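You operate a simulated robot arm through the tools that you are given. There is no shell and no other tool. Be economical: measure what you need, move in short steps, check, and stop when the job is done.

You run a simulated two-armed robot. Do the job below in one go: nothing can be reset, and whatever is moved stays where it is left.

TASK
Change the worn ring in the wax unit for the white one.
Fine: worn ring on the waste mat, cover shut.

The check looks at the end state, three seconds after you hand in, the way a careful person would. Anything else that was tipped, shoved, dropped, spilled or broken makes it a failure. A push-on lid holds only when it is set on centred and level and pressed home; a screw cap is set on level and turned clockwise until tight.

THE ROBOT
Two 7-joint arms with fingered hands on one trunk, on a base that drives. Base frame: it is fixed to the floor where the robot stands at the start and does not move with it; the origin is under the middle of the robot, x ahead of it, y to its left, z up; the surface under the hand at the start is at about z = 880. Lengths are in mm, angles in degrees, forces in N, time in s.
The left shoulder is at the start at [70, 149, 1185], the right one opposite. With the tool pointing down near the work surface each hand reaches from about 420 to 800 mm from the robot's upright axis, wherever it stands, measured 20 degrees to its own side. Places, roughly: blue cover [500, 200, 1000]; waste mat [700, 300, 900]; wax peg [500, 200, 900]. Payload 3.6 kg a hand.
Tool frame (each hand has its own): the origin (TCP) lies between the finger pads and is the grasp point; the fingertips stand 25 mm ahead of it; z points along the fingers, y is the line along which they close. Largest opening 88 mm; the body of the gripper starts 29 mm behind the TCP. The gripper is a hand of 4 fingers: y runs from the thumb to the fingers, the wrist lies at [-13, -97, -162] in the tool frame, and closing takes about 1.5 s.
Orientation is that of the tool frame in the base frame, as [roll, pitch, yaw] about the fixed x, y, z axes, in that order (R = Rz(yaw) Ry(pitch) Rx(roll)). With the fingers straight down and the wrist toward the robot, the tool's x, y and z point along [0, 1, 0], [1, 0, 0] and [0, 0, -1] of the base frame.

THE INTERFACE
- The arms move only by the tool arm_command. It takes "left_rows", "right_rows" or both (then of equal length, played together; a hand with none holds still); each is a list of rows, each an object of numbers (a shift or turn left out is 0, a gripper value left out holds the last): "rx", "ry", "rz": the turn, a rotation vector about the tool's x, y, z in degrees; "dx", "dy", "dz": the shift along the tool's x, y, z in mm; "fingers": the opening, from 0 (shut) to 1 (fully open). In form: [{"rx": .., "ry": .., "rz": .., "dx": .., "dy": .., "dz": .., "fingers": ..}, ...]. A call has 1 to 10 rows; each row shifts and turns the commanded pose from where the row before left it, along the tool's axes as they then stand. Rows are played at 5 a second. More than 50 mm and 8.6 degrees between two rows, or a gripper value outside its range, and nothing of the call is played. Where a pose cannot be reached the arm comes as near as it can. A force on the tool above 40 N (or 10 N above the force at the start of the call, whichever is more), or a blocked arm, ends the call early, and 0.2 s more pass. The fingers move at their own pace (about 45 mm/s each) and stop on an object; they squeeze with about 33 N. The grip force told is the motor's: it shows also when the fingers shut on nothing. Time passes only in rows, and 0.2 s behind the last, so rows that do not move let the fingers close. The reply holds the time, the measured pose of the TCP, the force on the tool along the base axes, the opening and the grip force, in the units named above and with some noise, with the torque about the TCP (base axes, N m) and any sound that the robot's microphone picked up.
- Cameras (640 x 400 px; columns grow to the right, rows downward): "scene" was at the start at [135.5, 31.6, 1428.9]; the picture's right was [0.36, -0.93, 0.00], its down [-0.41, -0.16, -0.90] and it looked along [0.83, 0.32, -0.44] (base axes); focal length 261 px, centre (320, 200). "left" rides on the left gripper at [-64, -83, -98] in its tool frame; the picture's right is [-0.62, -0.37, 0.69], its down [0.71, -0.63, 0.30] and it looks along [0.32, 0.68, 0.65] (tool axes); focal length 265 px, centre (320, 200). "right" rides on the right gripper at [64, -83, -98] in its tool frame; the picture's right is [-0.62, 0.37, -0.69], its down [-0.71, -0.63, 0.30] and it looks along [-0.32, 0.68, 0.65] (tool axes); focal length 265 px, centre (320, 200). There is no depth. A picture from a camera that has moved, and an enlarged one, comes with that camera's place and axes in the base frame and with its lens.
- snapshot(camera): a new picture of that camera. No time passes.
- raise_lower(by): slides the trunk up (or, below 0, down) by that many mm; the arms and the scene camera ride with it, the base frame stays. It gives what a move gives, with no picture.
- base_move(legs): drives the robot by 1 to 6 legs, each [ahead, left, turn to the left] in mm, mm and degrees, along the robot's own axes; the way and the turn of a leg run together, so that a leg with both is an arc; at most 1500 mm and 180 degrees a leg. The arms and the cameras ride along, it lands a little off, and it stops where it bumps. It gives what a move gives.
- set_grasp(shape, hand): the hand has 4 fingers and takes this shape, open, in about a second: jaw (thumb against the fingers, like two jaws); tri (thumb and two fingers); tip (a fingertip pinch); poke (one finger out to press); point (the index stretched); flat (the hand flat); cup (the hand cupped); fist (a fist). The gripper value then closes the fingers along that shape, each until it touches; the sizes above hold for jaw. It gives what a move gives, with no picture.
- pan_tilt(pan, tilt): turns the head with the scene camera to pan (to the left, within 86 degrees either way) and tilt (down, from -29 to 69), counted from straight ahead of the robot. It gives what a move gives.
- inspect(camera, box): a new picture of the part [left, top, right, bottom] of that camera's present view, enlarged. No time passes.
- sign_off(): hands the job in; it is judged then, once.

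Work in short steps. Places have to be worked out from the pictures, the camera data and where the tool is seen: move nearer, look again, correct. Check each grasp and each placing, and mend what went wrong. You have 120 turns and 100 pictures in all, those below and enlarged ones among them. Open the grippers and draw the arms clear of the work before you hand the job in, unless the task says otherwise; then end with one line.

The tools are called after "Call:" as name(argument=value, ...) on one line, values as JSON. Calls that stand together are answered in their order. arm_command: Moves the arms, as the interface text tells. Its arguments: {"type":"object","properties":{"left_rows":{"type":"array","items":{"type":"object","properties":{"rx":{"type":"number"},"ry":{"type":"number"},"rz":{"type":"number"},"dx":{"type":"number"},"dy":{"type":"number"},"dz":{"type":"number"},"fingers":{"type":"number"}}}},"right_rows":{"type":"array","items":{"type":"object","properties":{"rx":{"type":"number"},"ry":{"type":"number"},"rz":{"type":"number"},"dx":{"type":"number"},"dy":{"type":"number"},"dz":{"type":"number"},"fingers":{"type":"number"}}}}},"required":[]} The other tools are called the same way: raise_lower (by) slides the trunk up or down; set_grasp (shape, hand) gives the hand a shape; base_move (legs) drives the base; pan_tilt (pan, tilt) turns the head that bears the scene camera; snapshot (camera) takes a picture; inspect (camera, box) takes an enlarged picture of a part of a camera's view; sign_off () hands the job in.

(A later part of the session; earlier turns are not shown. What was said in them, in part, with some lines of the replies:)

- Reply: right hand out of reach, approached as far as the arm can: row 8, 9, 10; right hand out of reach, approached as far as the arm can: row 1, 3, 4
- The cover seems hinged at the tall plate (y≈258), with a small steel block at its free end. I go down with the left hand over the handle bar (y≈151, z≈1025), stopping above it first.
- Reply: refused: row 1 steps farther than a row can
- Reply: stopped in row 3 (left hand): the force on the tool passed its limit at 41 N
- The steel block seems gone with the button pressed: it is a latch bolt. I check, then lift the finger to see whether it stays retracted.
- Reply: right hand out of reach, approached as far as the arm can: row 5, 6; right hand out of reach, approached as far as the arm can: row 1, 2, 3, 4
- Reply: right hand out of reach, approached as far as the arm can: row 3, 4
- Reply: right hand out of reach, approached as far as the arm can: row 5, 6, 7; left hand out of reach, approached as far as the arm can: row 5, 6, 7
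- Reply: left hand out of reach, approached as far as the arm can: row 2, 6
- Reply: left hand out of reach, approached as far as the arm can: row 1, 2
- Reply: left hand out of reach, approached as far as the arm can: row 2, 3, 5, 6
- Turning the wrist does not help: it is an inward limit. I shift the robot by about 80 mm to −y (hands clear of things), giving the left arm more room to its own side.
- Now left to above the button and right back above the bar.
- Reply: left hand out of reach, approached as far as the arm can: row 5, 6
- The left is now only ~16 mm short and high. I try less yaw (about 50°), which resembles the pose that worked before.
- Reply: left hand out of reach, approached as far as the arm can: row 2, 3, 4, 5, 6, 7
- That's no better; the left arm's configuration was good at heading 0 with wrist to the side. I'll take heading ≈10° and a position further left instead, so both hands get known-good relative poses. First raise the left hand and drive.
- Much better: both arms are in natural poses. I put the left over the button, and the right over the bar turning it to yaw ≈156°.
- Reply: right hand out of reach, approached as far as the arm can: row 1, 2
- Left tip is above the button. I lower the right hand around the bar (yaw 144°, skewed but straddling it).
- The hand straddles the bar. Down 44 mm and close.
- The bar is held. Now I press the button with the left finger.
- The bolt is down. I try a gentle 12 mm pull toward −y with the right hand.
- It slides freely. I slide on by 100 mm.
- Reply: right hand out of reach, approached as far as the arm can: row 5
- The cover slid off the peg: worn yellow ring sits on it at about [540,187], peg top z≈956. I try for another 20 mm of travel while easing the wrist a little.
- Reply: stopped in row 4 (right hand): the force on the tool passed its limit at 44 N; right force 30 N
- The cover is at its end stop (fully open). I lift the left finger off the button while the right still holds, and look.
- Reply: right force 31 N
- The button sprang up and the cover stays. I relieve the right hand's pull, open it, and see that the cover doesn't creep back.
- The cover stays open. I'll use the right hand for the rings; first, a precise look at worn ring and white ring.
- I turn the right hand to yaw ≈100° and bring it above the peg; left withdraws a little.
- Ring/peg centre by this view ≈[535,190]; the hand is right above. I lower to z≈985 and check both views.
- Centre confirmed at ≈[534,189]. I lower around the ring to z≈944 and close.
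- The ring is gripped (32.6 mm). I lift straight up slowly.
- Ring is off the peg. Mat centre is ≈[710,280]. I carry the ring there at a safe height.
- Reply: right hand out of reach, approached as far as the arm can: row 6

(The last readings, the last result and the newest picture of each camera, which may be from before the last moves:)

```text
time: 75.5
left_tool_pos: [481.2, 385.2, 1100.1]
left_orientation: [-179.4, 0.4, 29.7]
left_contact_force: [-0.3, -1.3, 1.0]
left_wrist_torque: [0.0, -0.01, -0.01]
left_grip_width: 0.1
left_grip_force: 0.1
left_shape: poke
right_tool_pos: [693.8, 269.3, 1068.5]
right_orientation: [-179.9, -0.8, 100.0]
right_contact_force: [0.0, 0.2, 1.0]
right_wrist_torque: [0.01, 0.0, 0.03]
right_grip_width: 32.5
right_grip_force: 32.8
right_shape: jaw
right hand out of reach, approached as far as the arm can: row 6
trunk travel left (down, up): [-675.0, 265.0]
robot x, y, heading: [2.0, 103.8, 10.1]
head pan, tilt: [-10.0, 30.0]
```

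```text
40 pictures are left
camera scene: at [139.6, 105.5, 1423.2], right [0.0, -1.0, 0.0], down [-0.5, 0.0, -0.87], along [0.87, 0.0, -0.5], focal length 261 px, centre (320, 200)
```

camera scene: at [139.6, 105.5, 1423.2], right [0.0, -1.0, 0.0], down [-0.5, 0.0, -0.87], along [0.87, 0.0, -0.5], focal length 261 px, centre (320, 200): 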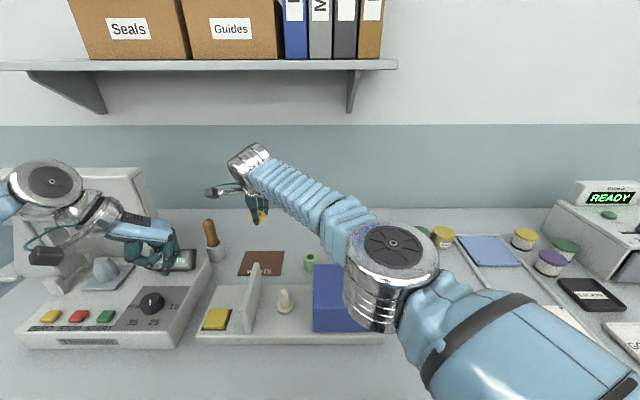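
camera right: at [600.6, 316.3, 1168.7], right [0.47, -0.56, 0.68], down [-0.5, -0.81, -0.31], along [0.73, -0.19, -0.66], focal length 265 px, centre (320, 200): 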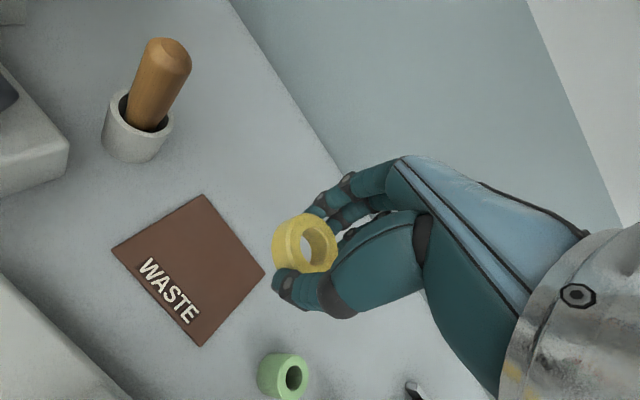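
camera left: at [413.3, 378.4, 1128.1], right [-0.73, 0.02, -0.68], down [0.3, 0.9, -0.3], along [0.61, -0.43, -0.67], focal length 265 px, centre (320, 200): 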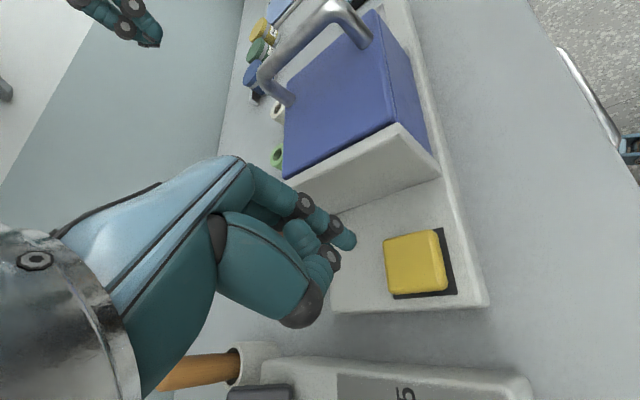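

Ring is over the mat (centre ≈[710,281], x 660–760, y 220–340). I lower by 100 mm, then check that the forearm clears the handle.

Call:
arm_command(right_rows=[{"dz": 35, "dx": 8}, {"dz": 35, "dy": 4}, {"dz": 30}, {"dz": 0}])

Call:
snapshot(camera="scene")

Call:
snapshot(camera="left")

Call:
snapshot(camera="right")

```text
time: 76.5
left_tool_pos: [480.5, 388.2, 1097.6]
left_orientation: [-179.5, 0.5, 29.7]
left_contact_force: [0.0, -0.6, 0.0]
left_wrist_torque: [0.01, 0.02, 0.02]
left_grip_width: 0.0
left_grip_force: 0.0
left_shape: poke
right_tool_pos: [685.7, 276.0, 975.1]
right_orientation: [-179.8, -0.6, 99.9]
right_contact_force: [0.1, -0.2, 0.4]
right_wrist_torque: [0.0, 0.0, -0.03]
right_grip_width: 32.5
right_grip_force: 32.5
right_shape: jaw
right hand out of reach, approached as far as the arm can: row 2
trunk travel left (down, up): [-675.0, 265.0]
robot x, y, heading: [-3.0, 106.1, 10.0]
head pan, tilt: [-10.0, 30.0]
```

```text
39 pictures are left
camera scene: at [140.3, 110.2, 1423.1], right [0.0, -1.0, 0.0], down [-0.5, 0.0, -0.87], along [0.87, 0.0, -0.5], focal length 261 px, centre (320, 200)
```

scene: 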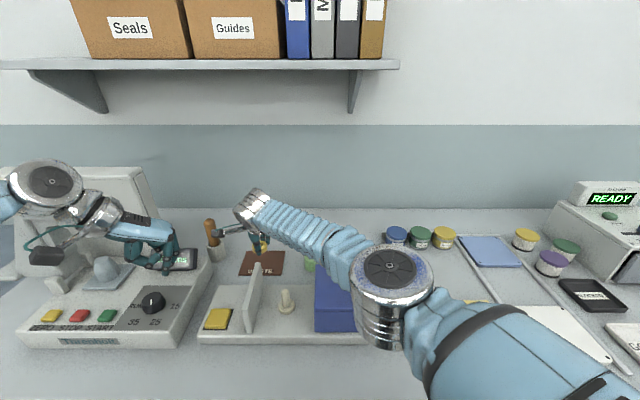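

```text
38 pictures are left
camera left: at [385.0, 428.9, 1198.4], right [-0.73, 0.01, -0.68], down [0.31, 0.9, -0.31], along [0.61, -0.43, -0.66], focal length 265 px, centre (320, 200)
```

left: 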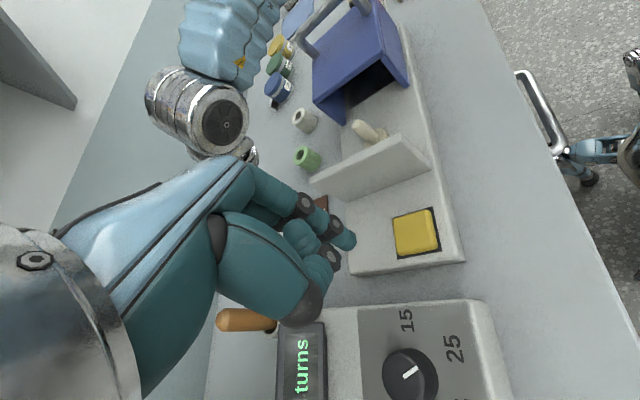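

```text
37 pictures are left
camera right: at [593.8, 324.0, 1074.5], right [0.47, -0.55, 0.69], down [-0.5, -0.81, -0.31], along [0.73, -0.19, -0.66], focal length 265 px, centre (320, 200)
```

right: 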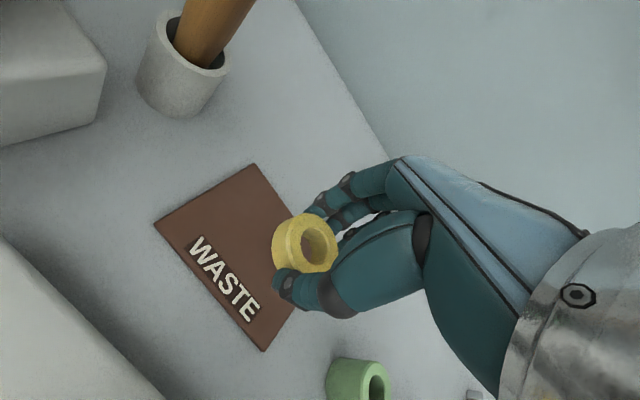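

The arm is almost stretched. Turning the hand yaw toward 120° lines it up with the forearm and frees reach; then I shift toward the mat centre.

Call:
arm_command(right_rows=[{"rz": -7}, {"rz": -7}, {"rz": -7}, {"dx": -10, "dy": 12}, {"dx": -7, "dy": 9}, {"dz": 15}, {"dz": 0}])

Call:
snapshot(camera="right")

```text
time: 78.2
left_tool_pos: [478.6, 388.9, 1099.1]
left_orientation: [-179.6, 0.4, 29.6]
left_contact_force: [0.2, -0.8, 0.8]
left_wrist_torque: [0.0, -0.03, 0.0]
left_grip_width: 0.1
left_grip_force: 0.0
left_shape: poke
right_tool_pos: [693.5, 274.3, 960.3]
right_orientation: [179.8, -0.6, 121.0]
right_contact_force: [0.0, 0.4, -0.1]
right_wrist_torque: [-0.02, 0.0, 0.0]
right_grip_width: 32.4
right_grip_force: 32.8
right_shape: jaw
right hand out of reach, approached as far as the arm can: row 4, 5
trunk travel left (down, up): [-675.0, 265.0]
robot x, y, heading: [1.1, 101.8, 10.2]
head pan, tilt: [-10.0, 30.0]
```

```text
36 pictures are left
camera right: at [590.3, 285.3, 1059.7], right [0.64, -0.35, 0.69], down [-0.17, -0.93, -0.31], along [0.75, 0.08, -0.66], focal length 265 px, centre (320, 200)
```

right: 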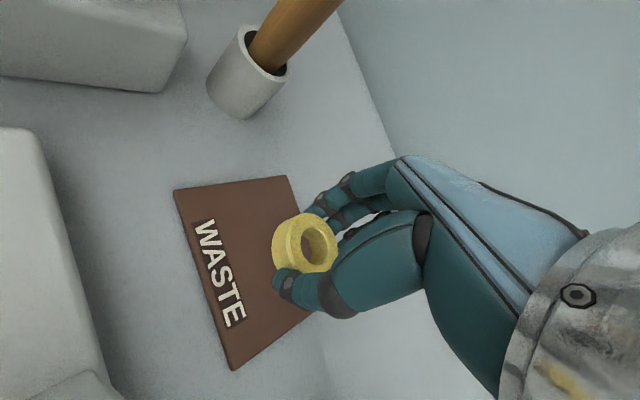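

Nearly there but near the arm's limit. I shift the base 35 mm to the left for margin, after raising the ring a bit.

Call:
arm_command(right_rows=[{"dz": -20}, {"dy": -15, "dx": -8}, {"dz": 0}])

Call:
base_move(legs=[[6, 35, 0]])

```text
time: 79.0
left_tool_pos: [480.1, 389.8, 1099.9]
left_orientation: [-179.6, 0.4, 29.7]
left_contact_force: [0.0, 0.7, -0.3]
left_wrist_torque: [-0.05, 0.04, 0.03]
left_grip_width: 0.0
left_grip_force: 0.0
left_shape: poke
right_tool_pos: [684.1, 258.4, 980.6]
right_orientation: [179.9, -0.6, 120.9]
right_contact_force: [-1.0, -0.7, 0.3]
right_wrist_torque: [-0.01, 0.06, 0.0]
right_grip_width: 32.5
right_grip_force: 32.6
right_shape: jaw
trunk travel left (down, up): [-675.0, 265.0]
robot x, y, heading: [0.8, 104.2, 10.2]
head pan, tilt: [-10.0, 30.0]
```

```text
time: 80.1
left_tool_pos: [480.8, 425.1, 1098.9]
left_orientation: [-179.6, 0.5, 29.7]
left_contact_force: [0.0, 0.1, -0.6]
left_wrist_torque: [0.0, -0.01, 0.01]
left_grip_width: 0.0
left_grip_force: 0.1
left_shape: poke
right_tool_pos: [684.4, 295.0, 980.6]
right_orientation: [179.9, -0.7, 121.0]
right_contact_force: [0.0, -0.1, -0.1]
right_wrist_torque: [0.01, 0.02, 0.03]
right_grip_width: 32.6
right_grip_force: 33.3
right_shape: jaw
trunk travel left (down, up): [-675.0, 265.0]
robot x, y, heading: [0.5, 141.8, 10.2]
head pan, tilt: [-10.0, 30.0]
```

Now move to ≈[704,280] and lower gently onto the mat.

Call:
arm_command(right_rows=[{"dx": -23, "dy": 9}, {"dz": 30}, {"dz": 15}, {"dz": 5}, {"dz": 4}, {"dz": 0}])

Call:
snapshot(camera="right")

```text
time: 81.5
left_tool_pos: [480.1, 424.3, 1098.5]
left_orientation: [-179.5, 0.5, 29.7]
left_contact_force: [0.0, 0.1, 0.0]
left_wrist_torque: [-0.01, 0.0, -0.03]
left_grip_width: 0.1
left_grip_force: 0.0
left_shape: poke
right_tool_pos: [704.5, 279.5, 926.4]
right_orientation: [180.0, -0.8, 121.0]
right_contact_force: [0.3, 0.2, -0.8]
right_wrist_torque: [0.0, -0.02, -0.01]
right_grip_width: 32.7
right_grip_force: 33.5
right_shape: jaw
trunk travel left (down, up): [-675.0, 265.0]
robot x, y, heading: [0.4, 140.5, 9.9]
head pan, tilt: [-10.0, 30.0]
```

```text
35 pictures are left
camera right: at [600.2, 291.0, 1025.3], right [0.64, -0.35, 0.69], down [-0.17, -0.93, -0.31], along [0.75, 0.08, -0.66], focal length 265 px, centre (320, 200)
```

right: 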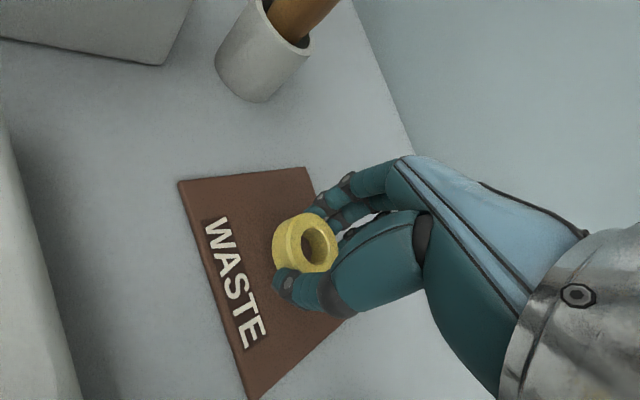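

Call:
arm_command(right_rows=[{"dz": 4}, {"dz": 3}, {"dz": 3}, {"dz": 3}, {"dz": 3}, {"dz": 0}])

```text
time: 82.9
left_tool_pos: [481.3, 423.9, 1099.7]
left_orientation: [-179.5, 0.4, 29.8]
left_contact_force: [-0.9, -0.7, -0.9]
left_wrist_torque: [0.0, 0.03, 0.0]
left_grip_width: 0.3
left_grip_force: 0.0
left_shape: poke
right_tool_pos: [704.3, 280.3, 911.4]
right_orientation: [179.8, -0.6, 121.0]
right_contact_force: [0.2, 0.3, 2.2]
right_wrist_torque: [-0.01, -0.06, -0.03]
right_grip_width: 32.6
right_grip_force: 32.5
right_shape: jaw
trunk travel left (down, up): [-675.0, 265.0]
robot x, y, heading: [1.9, 139.1, 10.1]
head pan, tilt: [-10.0, 30.0]
```

Light contact (2 N up) at z 911: ring or tips touch the mat. I open the hand and rise straight up.

Call:
arm_command(right_rows=[{"fingers": 0.5}, {"fingers": 0.6}, {"fingers": 0.7}, {"fingers": 0.8}, {"fingers": 0.9}, {"fingers": 1}, {"fingers": 1}, {"fingers": 1}])

Call:
arm_command(right_rows=[{"dz": -10}, {"dz": -20}, {"dz": -40}, {"dz": -40}, {"dz": -30}, {"dz": 0}])

Call:
snapshot(camera="right")

```text
time: 84.7
left_tool_pos: [481.2, 424.0, 1099.9]
left_orientation: [-179.5, 0.4, 29.7]
left_contact_force: [0.2, -0.3, -0.1]
left_wrist_torque: [-0.02, -0.03, -0.01]
left_grip_width: 0.0
left_grip_force: 0.0
left_shape: poke
right_tool_pos: [705.0, 280.0, 909.5]
right_orientation: [179.9, -0.7, 121.0]
right_contact_force: [-0.4, -0.9, 0.6]
right_wrist_torque: [-0.02, -0.01, 0.01]
right_grip_width: 87.3
right_grip_force: 0.1
right_shape: jaw
trunk travel left (down, up): [-675.0, 265.0]
robot x, y, heading: [2.4, 136.6, 10.0]
head pan, tilt: [-10.0, 30.0]
```

```text
time: 86.1
left_tool_pos: [480.9, 423.8, 1099.1]
left_orientation: [-179.6, 0.5, 29.7]
left_contact_force: [0.0, -0.4, 0.2]
left_wrist_torque: [-0.02, -0.02, 0.0]
left_grip_width: 0.1
left_grip_force: 0.1
left_shape: poke
right_tool_pos: [706.0, 278.3, 1050.3]
right_orientation: [180.0, -0.7, 120.8]
right_contact_force: [-0.3, 0.4, -0.3]
right_wrist_torque: [-0.05, 0.01, -0.03]
right_grip_width: 87.7
right_grip_force: 0.0
right_shape: jaw
trunk travel left (down, up): [-675.0, 265.0]
robot x, y, heading: [4.7, 140.9, 10.3]
head pan, tilt: [-10.0, 30.0]
```

```text
34 pictures are left
camera right: at [601.3, 289.9, 1149.4], right [0.64, -0.35, 0.69], down [-0.17, -0.93, -0.31], along [0.75, 0.08, -0.66], focal length 265 px, centre (320, 200)
```

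right: 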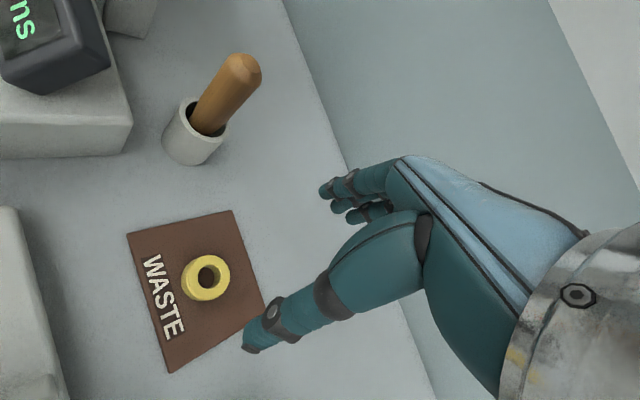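

Worn ring stands upright on the mat. Now the right hand goes above the white ring (≈[708,32]).

Call:
arm_command(right_rows=[{"rz": 7}, {"rz": 7}, {"rz": 7}, {"dx": -40, "dy": -7}, {"dx": -40, "dy": -7}, {"dx": -40, "dy": -7}, {"dx": -40, "dy": -7}, {"dx": -41, "dy": -7}, {"dx": -41, "dy": -6}, {"dz": 0}])

Call:
snapshot(camera="right")

Call:
snapshot(camera="scene")

```text
time: 88.3
left_tool_pos: [480.0, 422.8, 1099.3]
left_orientation: [-179.5, 0.5, 29.7]
left_contact_force: [0.4, -0.2, -0.4]
left_wrist_torque: [0.0, -0.02, 0.02]
left_grip_width: 0.1
left_grip_force: 0.1
left_shape: poke
right_tool_pos: [705.9, 33.1, 1047.3]
right_orientation: [-179.9, -0.7, 100.0]
right_contact_force: [0.1, -0.4, -0.3]
right_wrist_torque: [0.0, 0.01, -0.02]
right_grip_width: 87.8
right_grip_force: 0.1
right_shape: jaw
trunk travel left (down, up): [-675.0, 265.0]
robot x, y, heading: [1.7, 143.0, 10.0]
head pan, tilt: [-10.0, 30.0]
```

```text
33 pictures are left
camera right: at [613.5, 80.9, 1146.7], right [0.47, -0.55, 0.69], down [-0.5, -0.81, -0.31], along [0.73, -0.19, -0.66], focal length 265 px, centre (320, 200)
```

right: 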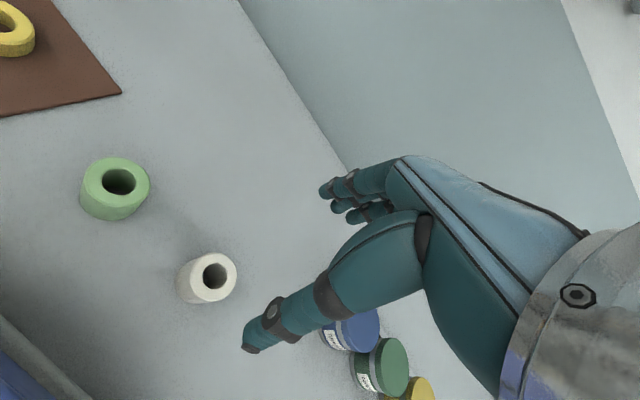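

```text
32 pictures are left
camera scene: at [140.0, 148.7, 1423.1], right [0.0, -1.0, 0.0], down [-0.5, 0.0, -0.87], along [0.87, 0.0, -0.5], focal length 261 px, centre (320, 200)
```

scene: 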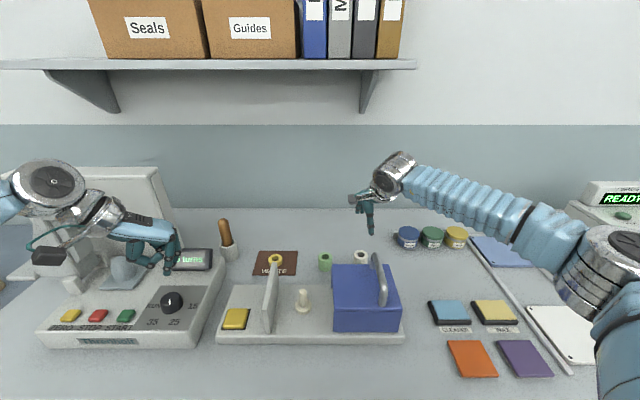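

White ring is at ≈[706,35], top z≈914. I descend to z≈965 and check alignment.

Call:
arm_command(right_rows=[{"dz": 40, "dx": 2}, {"dz": 40}, {"dz": 0}])

Call:
snapshot(camera="right")

```text
time: 89.1
left_tool_pos: [479.1, 424.5, 1099.5]
left_orientation: [-179.5, 0.3, 29.6]
left_contact_force: [0.7, -0.5, 0.2]
left_wrist_torque: [0.02, 0.02, 0.0]
left_grip_width: 0.2
left_grip_force: 0.2
left_shape: poke
right_tool_pos: [703.4, 35.4, 969.4]
right_orientation: [-179.9, -0.6, 99.8]
right_contact_force: [0.8, -0.6, 0.4]
right_wrist_torque: [0.04, 0.05, 0.01]
right_grip_width: 87.8
right_grip_force: 0.3
right_shape: jaw
trunk travel left (down, up): [-675.0, 265.0]
robot x, y, heading: [-0.6, 140.9, 10.1]
head pan, tilt: [-10.0, 30.0]
```

```text
31 pictures are left
camera right: at [611.6, 83.3, 1067.9], right [0.47, -0.55, 0.69], down [-0.5, -0.81, -0.31], along [0.73, -0.19, -0.66], focal length 265 px, centre (320, 200)
```

right: 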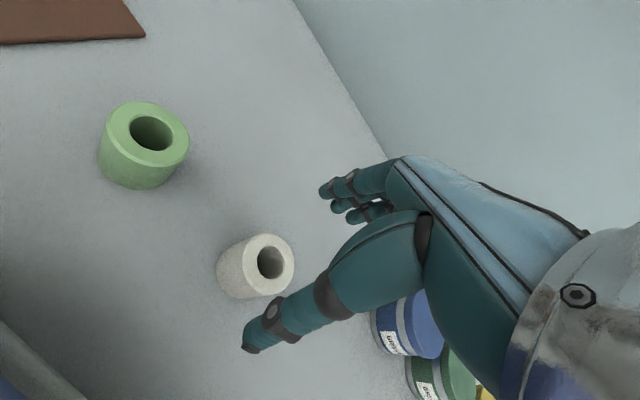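

Aligned (ring ≈[702,35]). Down to z≈920 and close.

Call:
arm_command(right_rows=[{"dz": 25}, {"dz": 24}, {"fingers": 0}, {"fingers": 0}, {"fingers": 0}, {"fingers": 0}, {"fingers": 0}, {"fingers": 0}, {"fingers": 0}, {"fingers": 0}])

Call:
arm_command(right_rows=[{"dz": -10}, {"dz": -30}, {"dz": -40}, {"dz": -40}, {"dz": -30}, {"dz": 0}])

Call:
snapshot(camera="right")

```text
time: 91.3
left_tool_pos: [479.7, 424.2, 1100.5]
left_orientation: [-179.7, 0.6, 29.8]
left_contact_force: [0.4, 0.0, -0.4]
left_wrist_torque: [0.03, 0.02, -0.03]
left_grip_width: 0.2
left_grip_force: 0.1
left_shape: poke
right_tool_pos: [705.8, 35.2, 917.4]
right_orientation: [-179.8, -0.7, 100.0]
right_contact_force: [0.6, -0.4, 0.3]
right_wrist_torque: [0.0, 0.0, -0.01]
right_grip_width: 32.9
right_grip_force: 32.9
right_shape: jaw
trunk travel left (down, up): [-675.0, 265.0]
robot x, y, heading: [-0.3, 143.8, 10.3]
head pan, tilt: [-10.0, 30.0]
```

```text
time: 92.7
left_tool_pos: [479.9, 425.1, 1099.3]
left_orientation: [-179.5, 0.6, 29.7]
left_contact_force: [-0.1, -0.3, -1.4]
left_wrist_torque: [0.01, 0.0, 0.01]
left_grip_width: 0.0
left_grip_force: 0.0
left_shape: poke
right_tool_pos: [705.2, 35.1, 1067.8]
right_orientation: [-179.8, -0.7, 100.0]
right_contact_force: [0.2, -0.8, 0.2]
right_wrist_torque: [0.02, -0.02, 0.01]
right_grip_width: 32.9
right_grip_force: 32.4
right_shape: jaw
trunk travel left (down, up): [-675.0, 265.0]
robot x, y, heading: [0.3, 142.8, 10.1]
head pan, tilt: [-10.0, 30.0]
```

```text
30 pictures are left
camera right: at [613.4, 82.3, 1167.7], right [0.47, -0.55, 0.68], down [-0.5, -0.81, -0.31], along [0.73, -0.19, -0.66], focal length 265 px, centre (320, 200)
```

right: 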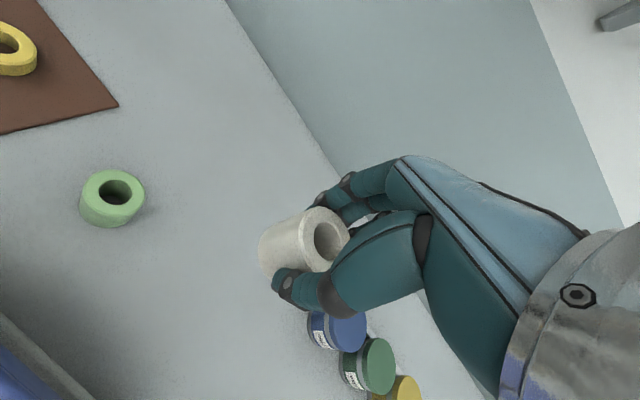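

White ring is held. I carry it first along +y, then back over the peg, at safe height.

Call:
arm_command(right_rows=[{"dx": 38, "dy": 6.7}, {"dx": 38, "dy": 6.7}, {"dx": 38, "dy": 6.7}, {"dx": 38.2, "dy": 6.8}, {"dx": 7.4, "dy": -42}, {"dx": 7.4, "dy": -42}, {"dx": 7.4, "dy": -42}, {"dx": 7.5, "dy": -42}, {"dz": 0}])

Call:
snapshot(camera="right")

Call:
inspect(camera="scene", box=[220, 220, 380, 340])

```text
time: 94.7
left_tool_pos: [480.7, 423.5, 1099.1]
left_orientation: [-179.5, 0.5, 29.7]
left_contact_force: [0.8, 0.3, 0.1]
left_wrist_torque: [0.03, -0.03, 0.0]
left_grip_width: 0.0
left_grip_force: 0.0
left_shape: poke
right_tool_pos: [536.0, 188.8, 1071.9]
right_orientation: [-179.8, -0.7, 99.8]
right_contact_force: [0.5, -0.3, -0.3]
right_wrist_torque: [0.01, 0.01, 0.01]
right_grip_width: 32.7
right_grip_force: 33.0
right_shape: jaw
trunk travel left (down, up): [-675.0, 265.0]
robot x, y, heading: [1.5, 145.3, 10.1]
head pan, tilt: [-10.0, 30.0]
```

```text
29 pictures are left
camera right: at [443.6, 236.5, 1171.6], right [0.47, -0.55, 0.69], down [-0.5, -0.81, -0.31], along [0.73, -0.2, -0.66], focal length 265 px, centre (320, 200)
```

right: 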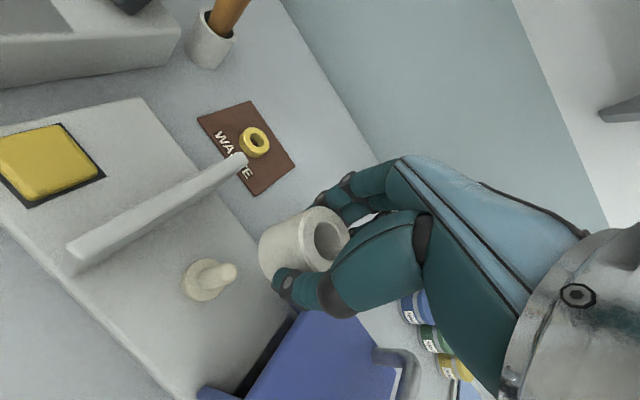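

```text
3.33 times, centred on (300, 280) of scene
camera zoom: at [140.0, 148.1, 1423.1], right [0.0, -1.0, 0.0], down [-0.5, 0.0, -0.87], along [0.87, 0.0, -0.5], focal length 870 px, centre (387, -67)
```

zoom: 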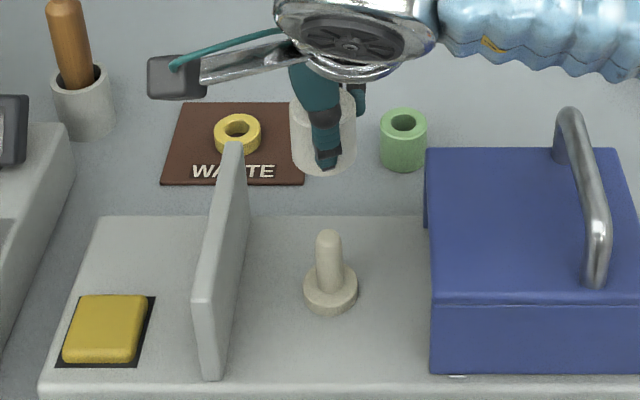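

Ring and peg line up in y (≈187) and x (≈535). I lower to just above the peg tip and look again.

Call:
arm_command(right_rows=[{"dz": 30}, {"dz": 24}, {"dz": 0}])

Call:
snapshot(camera="right")

Call:
inspect(camera="scene", box=[250, 230, 350, 320])

Call:
snapshot(camera="left")

```text
time: 95.5
left_tool_pos: [479.3, 425.1, 1099.3]
left_orientation: [-179.7, 0.5, 29.7]
left_contact_force: [0.5, -0.4, -0.1]
left_wrist_torque: [-0.02, -0.03, -0.01]
left_grip_width: 0.0
left_grip_force: 0.1
left_shape: poke
right_tool_pos: [535.8, 190.1, 1016.9]
right_orientation: [-179.9, -0.6, 99.8]
right_contact_force: [0.1, -1.0, -0.7]
right_wrist_torque: [0.0, -0.02, 0.0]
right_grip_width: 32.7
right_grip_force: 33.0
right_shape: jaw
trunk travel left (down, up): [-675.0, 265.0]
robot x, y, heading: [0.2, 139.4, 10.1]
head pan, tilt: [-10.0, 30.0]
```

```text
27 pictures are left
camera right: at [443.3, 238.1, 1116.3], right [0.47, -0.55, 0.69], down [-0.5, -0.81, -0.31], along [0.73, -0.19, -0.66], focal length 265 px, centre (320, 200)
```

right: 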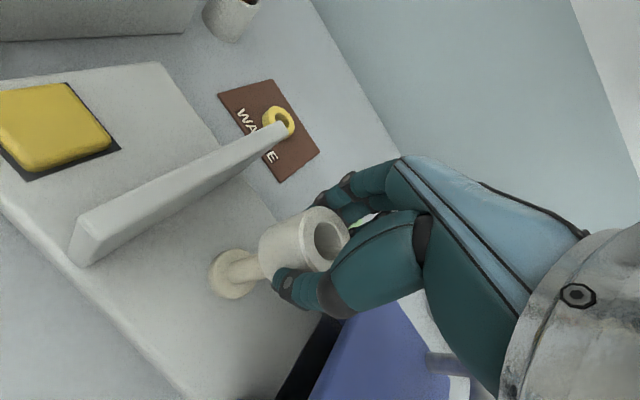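

```text
4.44 times, centred on (300, 275) of scene
camera zoom: at [139.6, 149.2, 1423.1], right [0.0, -1.0, 0.0], down [-0.5, 0.0, -0.87], along [0.87, 0.0, -0.5], focal length 1161 px, centre (409, -133)
```

zoom: 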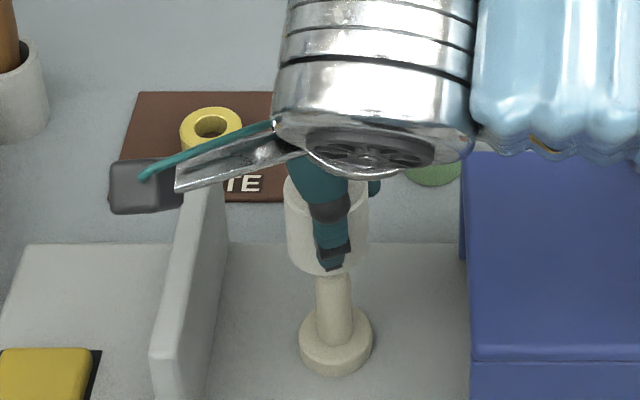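

```text
25 pictures are left
camera left: at [384.4, 465.0, 1198.4], right [-0.73, 0.01, -0.68], down [0.31, 0.9, -0.31], along [0.61, -0.43, -0.66], focal length 265 px, centre (320, 200)
```

left: 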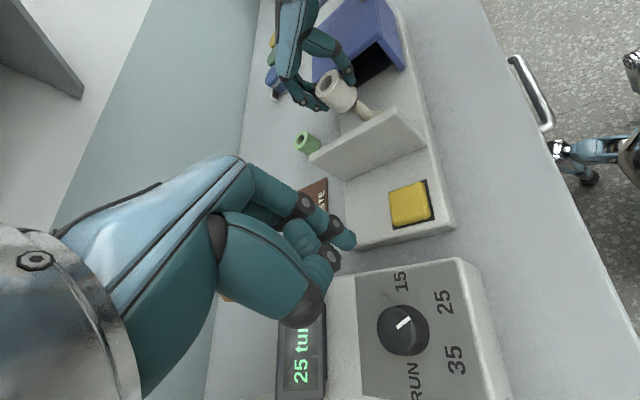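

The ring looks ≈1.5 mm off in +y and ≈3 mm in +x against the peg. I correct and lower gently past the tip.

Call:
arm_command(right_rows=[{"dx": -1, "dy": -3.2}, {"dz": 0}, {"dz": 6}, {"dz": 5}, {"dz": 4}, {"dz": 4}, {"dz": 4}, {"dz": 0}])

Call:
inspect(camera="scene", box=[250, 230, 350, 320])

Call:
snapshot(camera="right")

```text
time: 97.3
left_tool_pos: [479.0, 424.7, 1099.5]
left_orientation: [-179.6, 0.6, 29.8]
left_contact_force: [0.2, 0.1, 0.0]
left_wrist_torque: [-0.03, -0.03, 0.02]
left_grip_width: 0.1
left_grip_force: 0.1
left_shape: poke
right_tool_pos: [532.6, 189.1, 992.5]
right_orientation: [180.0, -0.6, 99.9]
right_contact_force: [-0.7, 0.5, 0.4]
right_wrist_torque: [-0.01, -0.01, -0.01]
right_grip_width: 33.0
right_grip_force: 32.8
right_shape: jaw
trunk travel left (down, up): [-675.0, 265.0]
robot x, y, heading: [4.2, 144.6, 9.9]
head pan, tilt: [-10.0, 30.0]
```

```text
4.44 times, centred on (300, 275) of scene
camera zoom: at [139.5, 148.4, 1423.2], right [0.0, -1.0, 0.0], down [-0.5, 0.0, -0.87], along [0.87, 0.0, -0.5], focal length 1161 px, centre (409, -133)
```

zoom: 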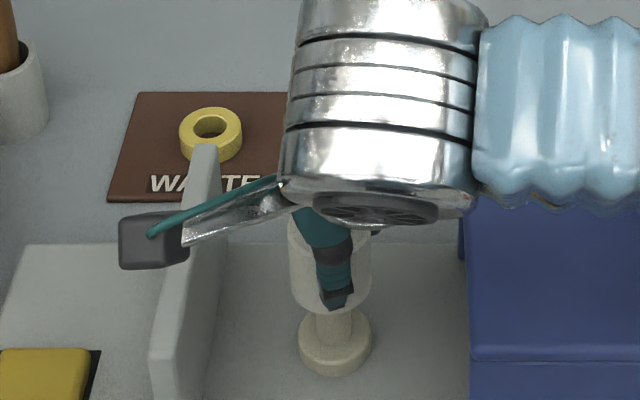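

```text
23 pictures are left
camera right: at [439.8, 236.6, 1093.6], right [0.47, -0.55, 0.69], down [-0.5, -0.81, -0.31], along [0.73, -0.19, -0.66], focal length 265 px, centre (320, 200)
```

right: 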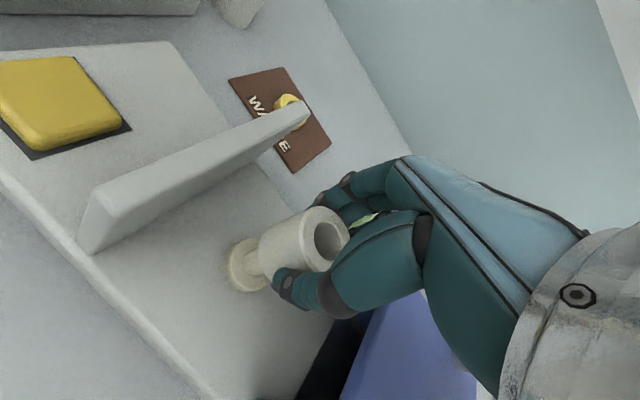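

No contact and well aligned (ring ≈186.5, peg ≈186). I continue down in small steps.

Call:
arm_command(right_rows=[{"dz": 4}, {"dz": 4}, {"dz": 4}, {"dz": 4}, {"dz": 4}, {"dz": 0}])

Call:
snapshot(camera="right")

```text
time: 98.7
left_tool_pos: [480.1, 424.2, 1099.7]
left_orientation: [-179.6, 0.5, 29.7]
left_contact_force: [0.5, 0.5, 0.1]
left_wrist_torque: [-0.03, 0.0, 0.0]
left_grip_width: 0.0
left_grip_force: 0.1
left_shape: poke
right_tool_pos: [532.0, 188.5, 974.3]
right_orientation: [-180.0, -0.5, 99.9]
right_contact_force: [-0.5, 0.4, 0.3]
right_wrist_torque: [0.01, 0.0, -0.02]
right_grip_width: 33.0
right_grip_force: 33.3
right_shape: jaw
trunk travel left (down, up): [-675.0, 265.0]
robot x, y, heading: [-0.5, 144.4, 10.2]
head pan, tilt: [-10.0, 30.0]
```

```text
22 pictures are left
camera right: at [440.0, 236.9, 1073.5], right [0.47, -0.55, 0.68], down [-0.5, -0.81, -0.31], along [0.73, -0.19, -0.66], focal length 265 px, centre (320, 200)
```

right: 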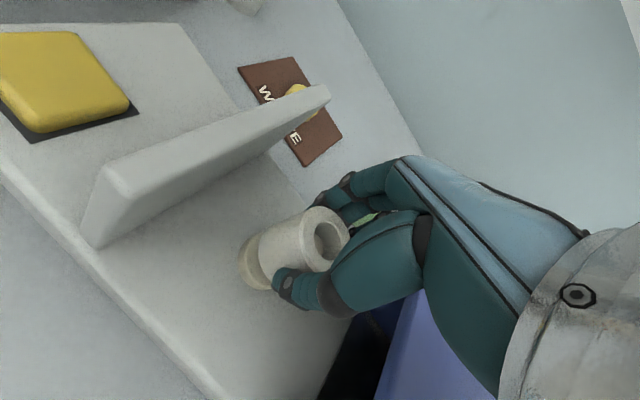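

The ring is threading onto the peg. Lower on until it seats.

Call:
arm_command(right_rows=[{"dz": 4}, {"dz": 4}, {"dz": 4}, {"dz": 3}, {"dz": 3}, {"dz": 0}])

Call:
snapshot(camera="right")

```text
time: 100.1
left_tool_pos: [479.9, 424.2, 1099.6]
left_orientation: [-179.5, 0.5, 29.7]
left_contact_force: [0.5, 0.2, 0.6]
left_wrist_torque: [-0.01, -0.03, -0.01]
left_grip_width: 0.1
left_grip_force: 0.0
left_shape: poke
right_tool_pos: [532.1, 188.5, 956.6]
right_orientation: [179.8, -0.7, 99.9]
right_contact_force: [0.0, -0.6, 7.4]
right_wrist_torque: [0.03, -0.11, 0.01]
right_grip_width: 32.8
right_grip_force: 33.2
right_shape: jaw
trunk travel left (down, up): [-675.0, 265.0]
robot x, y, heading: [-2.8, 140.6, 10.1]
head pan, tilt: [-10.0, 30.0]
```

```text
21 pictures are left
camera right: at [439.1, 236.7, 1056.8], right [0.47, -0.56, 0.69], down [-0.5, -0.81, -0.31], along [0.73, -0.19, -0.66], focal length 265 px, centre (320, 200)
```

right: 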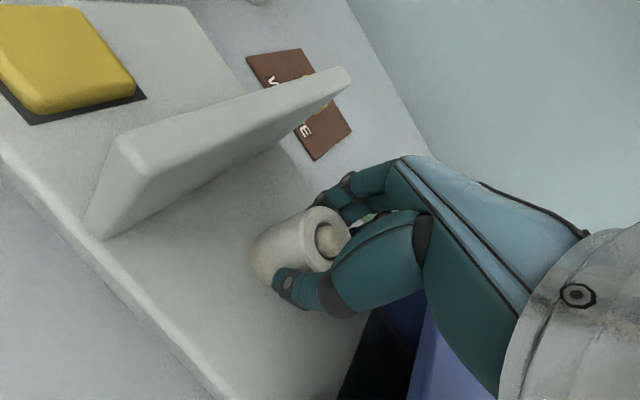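

It is seated (7 N on the collar, peg in the bore). I open and rise.

Call:
arm_command(right_rows=[{"fingers": 0.5}, {"fingers": 0.6}, {"fingers": 0.8}, {"fingers": 1}, {"fingers": 1}, {"fingers": 1}, {"fingers": 1}])

Call:
arm_command(right_rows=[{"dz": -10}, {"dz": -25}, {"dz": -40}, {"dz": -40}, {"dz": -40}, {"dz": 0}])

Call:
snapshot(camera="right")

Call:
inspect(camera="scene", box=[220, 220, 420, 350])

```text
time: 101.7
left_tool_pos: [479.8, 423.7, 1098.8]
left_orientation: [-179.6, 0.5, 29.7]
left_contact_force: [0.5, 0.0, -0.2]
left_wrist_torque: [0.0, -0.02, -0.02]
left_grip_width: 0.0
left_grip_force: 0.1
left_shape: poke
right_tool_pos: [533.0, 189.0, 956.9]
right_orientation: [-180.0, -0.6, 100.0]
right_contact_force: [-0.2, -0.6, 0.1]
right_wrist_torque: [-0.04, -0.01, -0.01]
right_grip_width: 87.6
right_grip_force: 0.0
right_shape: jaw
trunk travel left (down, up): [-675.0, 265.0]
robot x, y, heading: [1.0, 139.1, 9.9]
head pan, tilt: [-10.0, 30.0]
```

```text
time: 103.1
left_tool_pos: [480.0, 424.4, 1099.5]
left_orientation: [-179.4, 0.5, 29.6]
left_contact_force: [0.1, 0.5, -0.4]
left_wrist_torque: [0.0, -0.01, 0.02]
left_grip_width: 0.5
left_grip_force: 0.1
left_shape: poke
right_tool_pos: [533.0, 187.1, 1111.1]
right_orientation: [-179.9, -0.6, 100.0]
right_contact_force: [-0.5, -0.5, 0.0]
right_wrist_torque: [-0.01, -0.05, -0.04]
right_grip_width: 87.6
right_grip_force: 0.0
right_shape: jaw
trunk travel left (down, up): [-675.0, 265.0]
robot x, y, heading: [0.9, 142.9, 9.9]
head pan, tilt: [-10.0, 30.0]
```

```text
20 pictures are left
camera right: at [439.9, 235.0, 1210.9], right [0.47, -0.55, 0.68], down [-0.5, -0.81, -0.31], along [0.73, -0.19, -0.66], focal length 265 px, centre (320, 200)
```

right: 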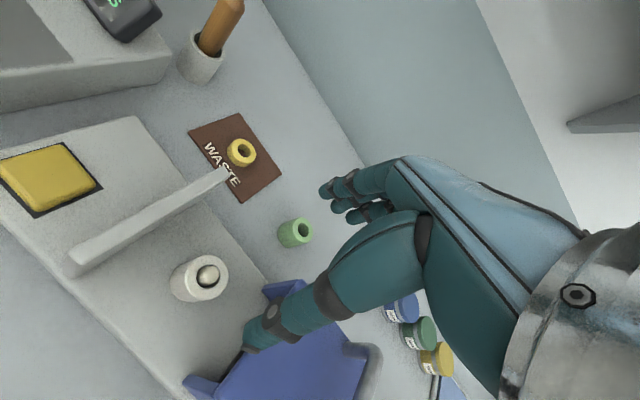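

```text
3.08 times, centred on (320, 285) of scene
camera zoom: at [140.0, 148.1, 1423.1], right [0.0, -1.0, 0.0], down [-0.5, 0.0, -0.87], along [0.87, 0.0, -0.5], focal length 804 px, centre (320, -62)
```

zoom: 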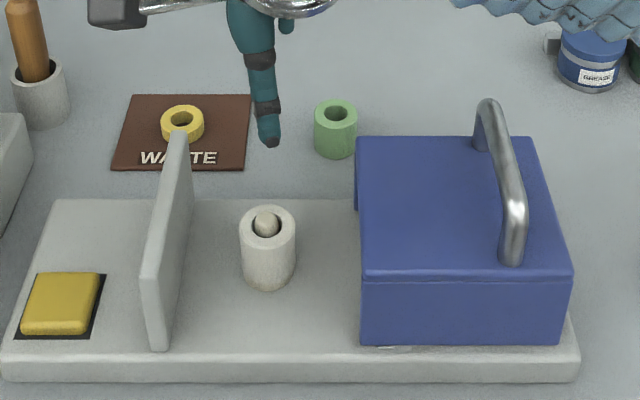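

White ring is seated on the peg, worn ring on the mat. Now back to the handle (bar at y≈26) with the right hand at yaw ≈136° to slide the cover shut.

Call:
arm_command(right_rows=[{"rz": -8}, {"rz": -8}, {"rz": -8}, {"rz": -8}, {"rz": -4}, {"dx": -27, "dy": -30}, {"dx": -27, "dy": -30}, {"dx": -27, "dy": -30}, {"dx": -27, "dy": -30}, {"dz": 0}])

Call:
snapshot(camera="right")

```text
time: 105.3
left_tool_pos: [479.9, 425.0, 1098.1]
left_orientation: [-179.6, 0.5, 29.7]
left_contact_force: [0.7, -0.4, -0.5]
left_wrist_torque: [-0.02, -0.02, -0.01]
left_grip_width: 0.0
left_grip_force: 0.0
left_shape: poke
right_tool_pos: [527.0, 26.7, 1110.4]
right_orientation: [179.8, -0.5, 136.1]
right_contact_force: [0.1, 0.2, 0.0]
right_wrist_torque: [0.01, 0.02, 0.01]
right_grip_width: 88.0
right_grip_force: 0.1
right_shape: jaw
trunk travel left (down, up): [-675.0, 265.0]
robot x, y, heading: [1.2, 141.7, 9.8]
head pan, tilt: [-10.0, 30.0]
```

```text
18 pictures are left
camera right: at [423.1, 10.1, 1208.8], right [0.7, -0.17, 0.69], down [0.07, -0.95, -0.31], along [0.71, 0.27, -0.65], focal length 265 px, centre (320, 200)
```

right: 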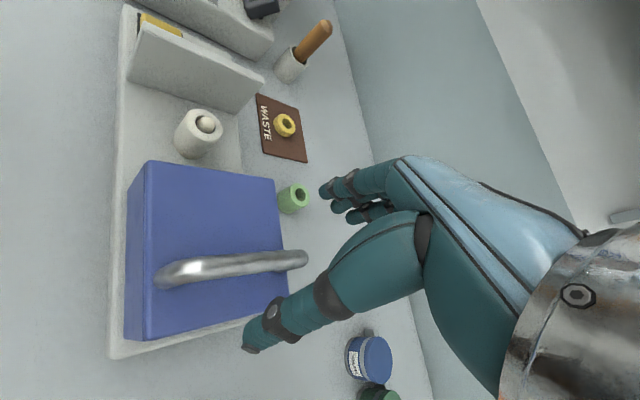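

The bar (y≈28) is between thumb and fingers. Down 84 mm and close.

Call:
arm_command(right_rows=[{"dz": 40}, {"dz": 30}, {"dz": 15}, {"dz": 0}])

Call:
arm_command(right_rows=[{"fingers": 0}, {"fingers": 0}, {"fingers": 0}, {"fingers": 0}, {"fingers": 0}, {"fingers": 0}, {"fingers": 0}, {"fingers": 0}])

Call:
inspect(camera="scene", box=[220, 220, 420, 350])

```text
time: 106.3
left_tool_pos: [479.3, 422.7, 1100.3]
left_orientation: [-179.5, 0.4, 29.7]
left_contact_force: [0.5, -0.6, -0.4]
left_wrist_torque: [0.01, 0.01, 0.02]
left_grip_width: 0.0
left_grip_force: 0.0
left_shape: poke
right_tool_pos: [525.2, 27.1, 1023.5]
right_orientation: [179.7, -0.6, 136.0]
right_contact_force: [0.2, 0.4, 0.2]
right_wrist_torque: [0.0, 0.0, 0.02]
right_grip_width: 87.9
right_grip_force: 0.0
right_shape: jaw
trunk travel left (down, up): [-675.0, 265.0]
robot x, y, heading: [-3.2, 140.3, 10.0]
head pan, tilt: [-10.0, 30.0]
```

```text
time: 108.1
left_tool_pos: [479.4, 424.8, 1099.2]
left_orientation: [-179.6, 0.5, 29.6]
left_contact_force: [-0.7, -0.5, -0.1]
left_wrist_torque: [0.03, 0.0, -0.01]
left_grip_width: 0.0
left_grip_force: 0.0
left_shape: poke
right_tool_pos: [525.6, 27.8, 1022.4]
right_orientation: [179.9, -0.6, 135.9]
right_contact_force: [-2.9, 1.3, -7.5]
right_wrist_torque: [0.06, -0.07, 0.32]
right_grip_width: 10.4
right_grip_force: 33.1
right_shape: jaw
trunk travel left (down, up): [-675.0, 265.0]
robot x, y, heading: [1.4, 140.7, 10.2]
head pan, tilt: [-10.0, 30.0]
```

```text
3.08 times, centred on (320, 285) of scene
camera zoom: at [139.9, 148.4, 1423.0], right [0.0, -1.0, 0.0], down [-0.5, 0.0, -0.87], along [0.87, 0.0, -0.5], focal length 804 px, centre (320, -62)
```

zoom: 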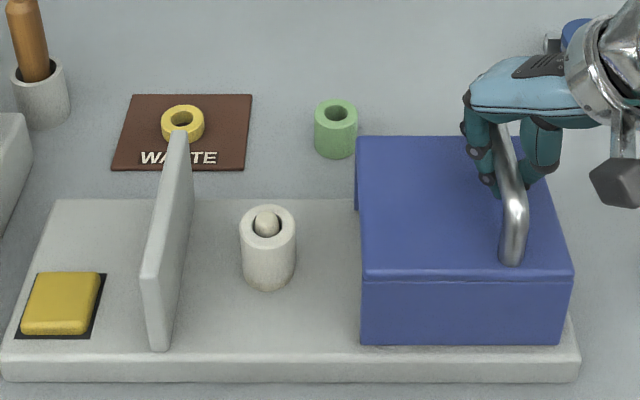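

Gripped. I slide the cover 80 mm toward +y and watch the force.

Call:
arm_command(right_rows=[{"dx": 7, "dy": 7.2}, {"dx": 13.9, "dy": 14.4}, {"dx": 13.9, "dy": 14.4}, {"dx": 13.9, "dy": 14.4}, {"dx": 7, "dy": 7.2}, {"dz": 0}])

Call:
inspect(camera="scene", box=[220, 220, 420, 350])

```text
time: 109.5
left_tool_pos: [480.3, 423.5, 1099.1]
left_orientation: [-179.4, 0.5, 29.8]
left_contact_force: [-0.1, -0.4, 0.0]
left_wrist_torque: [0.04, 0.02, -0.01]
left_grip_width: 0.1
left_grip_force: 0.1
left_shape: poke
right_tool_pos: [525.5, 107.9, 1022.7]
right_orientation: [179.9, -0.7, 135.9]
right_contact_force: [-10.8, -1.1, -16.3]
right_wrist_torque: [0.01, -0.06, 0.38]
right_grip_width: 10.8
right_grip_force: 33.6
right_shape: jaw
trunk travel left (down, up): [-675.0, 265.0]
robot x, y, heading: [-0.3, 142.0, 10.1]
head pan, tilt: [-10.0, 30.0]
```

```text
3.08 times, centred on (320, 285) of scene
camera zoom: at [139.7, 148.0, 1423.1], right [0.0, -1.0, 0.0], down [-0.5, 0.0, -0.87], along [0.87, 0.0, -0.5], focal length 804 px, centre (320, -62)
```

zoom: 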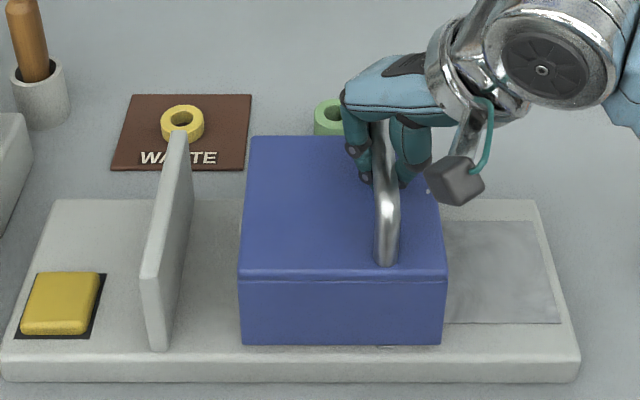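

It slides easily over the ring. I finish the last ≈45 mm in smaller steps.

Call:
arm_command(right_rows=[{"dx": 10.4, "dy": 10.8}, {"dx": 10.4, "dy": 10.8}, {"dx": 4, "dy": 4.1}, {"dx": 3.5, "dy": 3.6}, {"dx": 2, "dy": 2}, {"dx": 2, "dy": 2}, {"dz": 0}])

Call:
inspect(camera="scene", box=[220, 220, 420, 350])

```text
time: 111.1
left_tool_pos: [479.2, 422.9, 1098.5]
left_orientation: [-179.3, 0.4, 29.8]
left_contact_force: [-0.2, -0.4, 0.7]
left_wrist_torque: [-0.01, 0.0, 0.01]
left_grip_width: 0.0
left_grip_force: 0.0
left_shape: poke
right_tool_pos: [526.5, 153.3, 1023.4]
right_orientation: [179.9, -0.7, 136.1]
right_contact_force: [-10.1, -3.2, -17.8]
right_wrist_torque: [0.01, -0.06, 0.41]
right_grip_width: 10.8
right_grip_force: 33.1
right_shape: jaw
trunk travel left (down, up): [-675.0, 265.0]
robot x, y, heading: [0.3, 138.6, 9.9]
head pan, tilt: [-10.0, 30.0]
```

```text
3.08 times, centred on (320, 285) of scene
camera zoom: at [139.8, 147.6, 1423.1], right [0.0, -1.0, 0.0], down [-0.5, 0.0, -0.87], along [0.87, 0.0, -0.5], focal length 804 px, centre (320, -62)
```

zoom: 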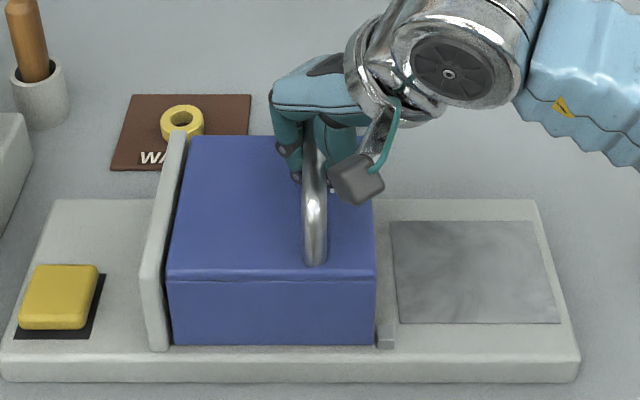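

The bolt has sprung up behind the cover and the button popped up: latched. One gentle extra push confirms the end stop.

Call:
arm_command(right_rows=[{"dx": 1.4, "dy": 1.4}, {"dx": 1.4, "dy": 1.4}, {"dz": 0}])

Call:
inspect(camera="scene", box=[260, 240, 380, 350])

```text
time: 111.9
left_tool_pos: [481.3, 421.7, 1099.7]
left_orientation: [-179.4, 0.4, 29.7]
left_contact_force: [0.8, -0.7, 0.2]
left_wrist_torque: [0.02, 0.0, 0.05]
left_grip_width: 0.1
left_grip_force: 0.0
left_shape: poke
right_tool_pos: [527.7, 153.6, 1024.6]
right_orientation: [-180.0, -0.6, 135.9]
right_contact_force: [-9.0, -12.4, -17.3]
right_wrist_torque: [0.09, -0.08, 0.33]
right_grip_width: 10.7
right_grip_force: 33.0
right_shape: jaw
trunk travel left (down, up): [-675.0, 265.0]
robot x, y, heading: [0.5, 138.4, 10.1]
head pan, tilt: [-10.0, 30.0]
```

```text
3.64 times, centred on (320, 295) of scene
camera zoom: at [140.0, 145.0, 1423.1], right [0.0, -1.0, 0.0], down [-0.5, 0.0, -0.87], along [0.87, 0.0, -0.5], focal length 950 px, centre (320, -146)
```

zoom: 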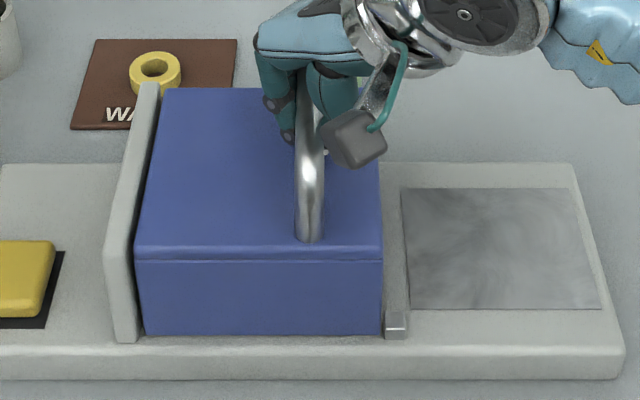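

It is at its stop (12 N) and latched. I release the handle and draw both arms up and clear.

Call:
arm_command(right_rows=[{"dx": -1.4, "dy": -1.4}, {"fingers": 1}, {"fingers": 1}, {"fingers": 1}, {"fingers": 1}, {"fingers": 1}, {"fingers": 1}, {"fingers": 1}, {"fingers": 1}])

Call:
arm_command(right_rows=[{"dz": -30}, {"dz": -40}, {"dz": -40}, {"dz": -40}, {"dy": -40}, {"dy": -40}, {"dy": -40}, {"dy": -40}, {"dz": 0}], left_rows=[{"dz": 0}, {"dz": -30}, {"dz": -40}, {"dz": 0}, {"dz": 0}, {"dz": 0}, {"dz": 0}, {"dz": 0}, {"dz": 0}])

Call:
set_grasp(hand="left", shape="jaw")

Call:
snapshot(camera="scene")

Call:
inspect(camera="scene", box=[220, 220, 420, 350])

```text
time: 113.9
left_tool_pos: [479.6, 424.2, 1099.5]
left_orientation: [-179.6, 0.6, 29.8]
left_contact_force: [-0.3, 0.9, -0.5]
left_wrist_torque: [0.0, -0.01, 0.02]
left_grip_width: 0.0
left_grip_force: 0.0
left_shape: poke
right_tool_pos: [525.8, 156.7, 1025.4]
right_orientation: [179.8, -0.6, 135.9]
right_contact_force: [-0.5, -0.1, 0.5]
right_wrist_torque: [-0.01, 0.0, -0.01]
right_grip_width: 87.3
right_grip_force: 0.0
right_shape: jaw
trunk travel left (down, up): [-675.0, 265.0]
robot x, y, heading: [3.7, 137.5, 10.1]
head pan, tilt: [-10.0, 30.0]
```

```text
time: 115.9
left_tool_pos: [481.2, 425.1, 1168.9]
left_orientation: [-179.6, 0.5, 29.7]
left_contact_force: [0.0, 1.1, 0.0]
left_wrist_torque: [0.01, -0.02, -0.03]
left_grip_width: 0.1
left_grip_force: 0.0
left_shape: poke
right_tool_pos: [416.8, 38.7, 1173.9]
right_orientation: [179.9, -0.7, 136.0]
right_contact_force: [0.8, -0.5, -0.3]
right_wrist_torque: [-0.01, -0.01, 0.03]
right_grip_width: 87.4
right_grip_force: 0.0
right_shape: jaw
trunk travel left (down, up): [-675.0, 265.0]
robot x, y, heading: [1.2, 143.1, 10.0]
head pan, tilt: [-10.0, 30.0]
```

```text
time: 116.8
left_tool_pos: [480.1, 425.3, 1168.4]
left_orientation: [-179.5, 0.4, 29.8]
left_contact_force: [-0.2, 0.2, -0.2]
left_wrist_torque: [0.0, 0.01, -0.02]
left_grip_width: 87.8
left_grip_force: 0.0
left_shape: jaw
right_tool_pos: [415.7, 38.7, 1174.2]
right_orientation: [179.7, -0.5, 136.0]
right_contact_force: [0.3, 0.5, -0.6]
right_wrist_torque: [0.02, 0.01, 0.02]
right_grip_width: 87.7
right_grip_force: 0.1
right_shape: jaw
trunk travel left (down, up): [-675.0, 265.0]
robot x, y, heading: [0.6, 142.6, 10.4]
head pan, tilt: [-10.0, 30.0]
```

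```text
13 pictures are left
camera scene: at [139.1, 147.9, 1423.2], right [0.0, -1.0, 0.0], down [-0.5, 0.0, -0.87], along [0.87, 0.0, -0.5], focal length 261 px, centre (320, 200)
```

scene: 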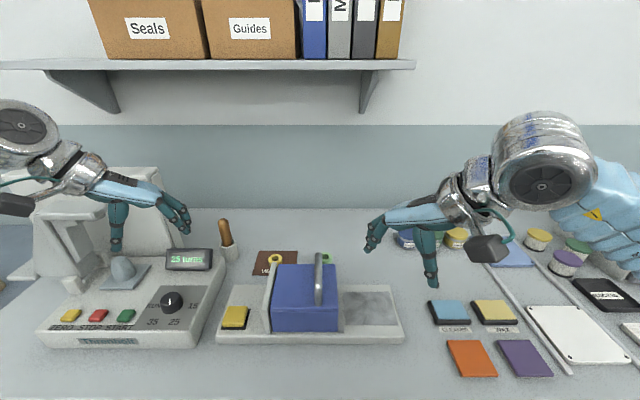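

```text
3.08 times, centred on (320, 285) of scene
camera zoom: at [139.1, 147.9, 1423.2], right [0.0, -1.0, 0.0], down [-0.5, 0.0, -0.87], along [0.87, 0.0, -0.5], focal length 804 px, centre (320, -62)
```

zoom: 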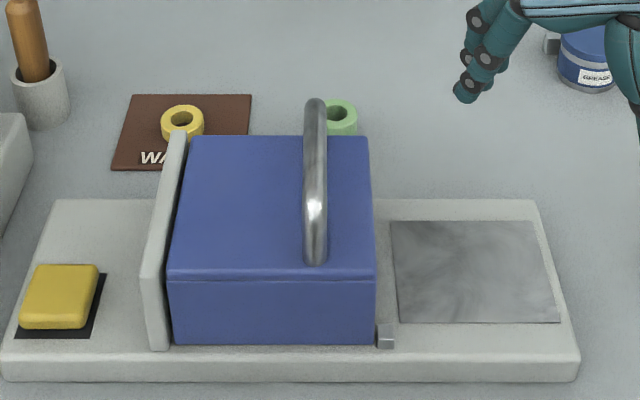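

The cover is shut and latched, the worn ring is on the waste mat, everything else is in place, and both hands are open and clear. I hand in.

Call:
sign_off()

```text
The job is handed in.
```

The white ring is seated on the wax peg, the worn ring is upright on the waste mat, and the cover is shut and latched. Both hands are open and clear, and nothing else on the bench looked disturbed in the last pictures.
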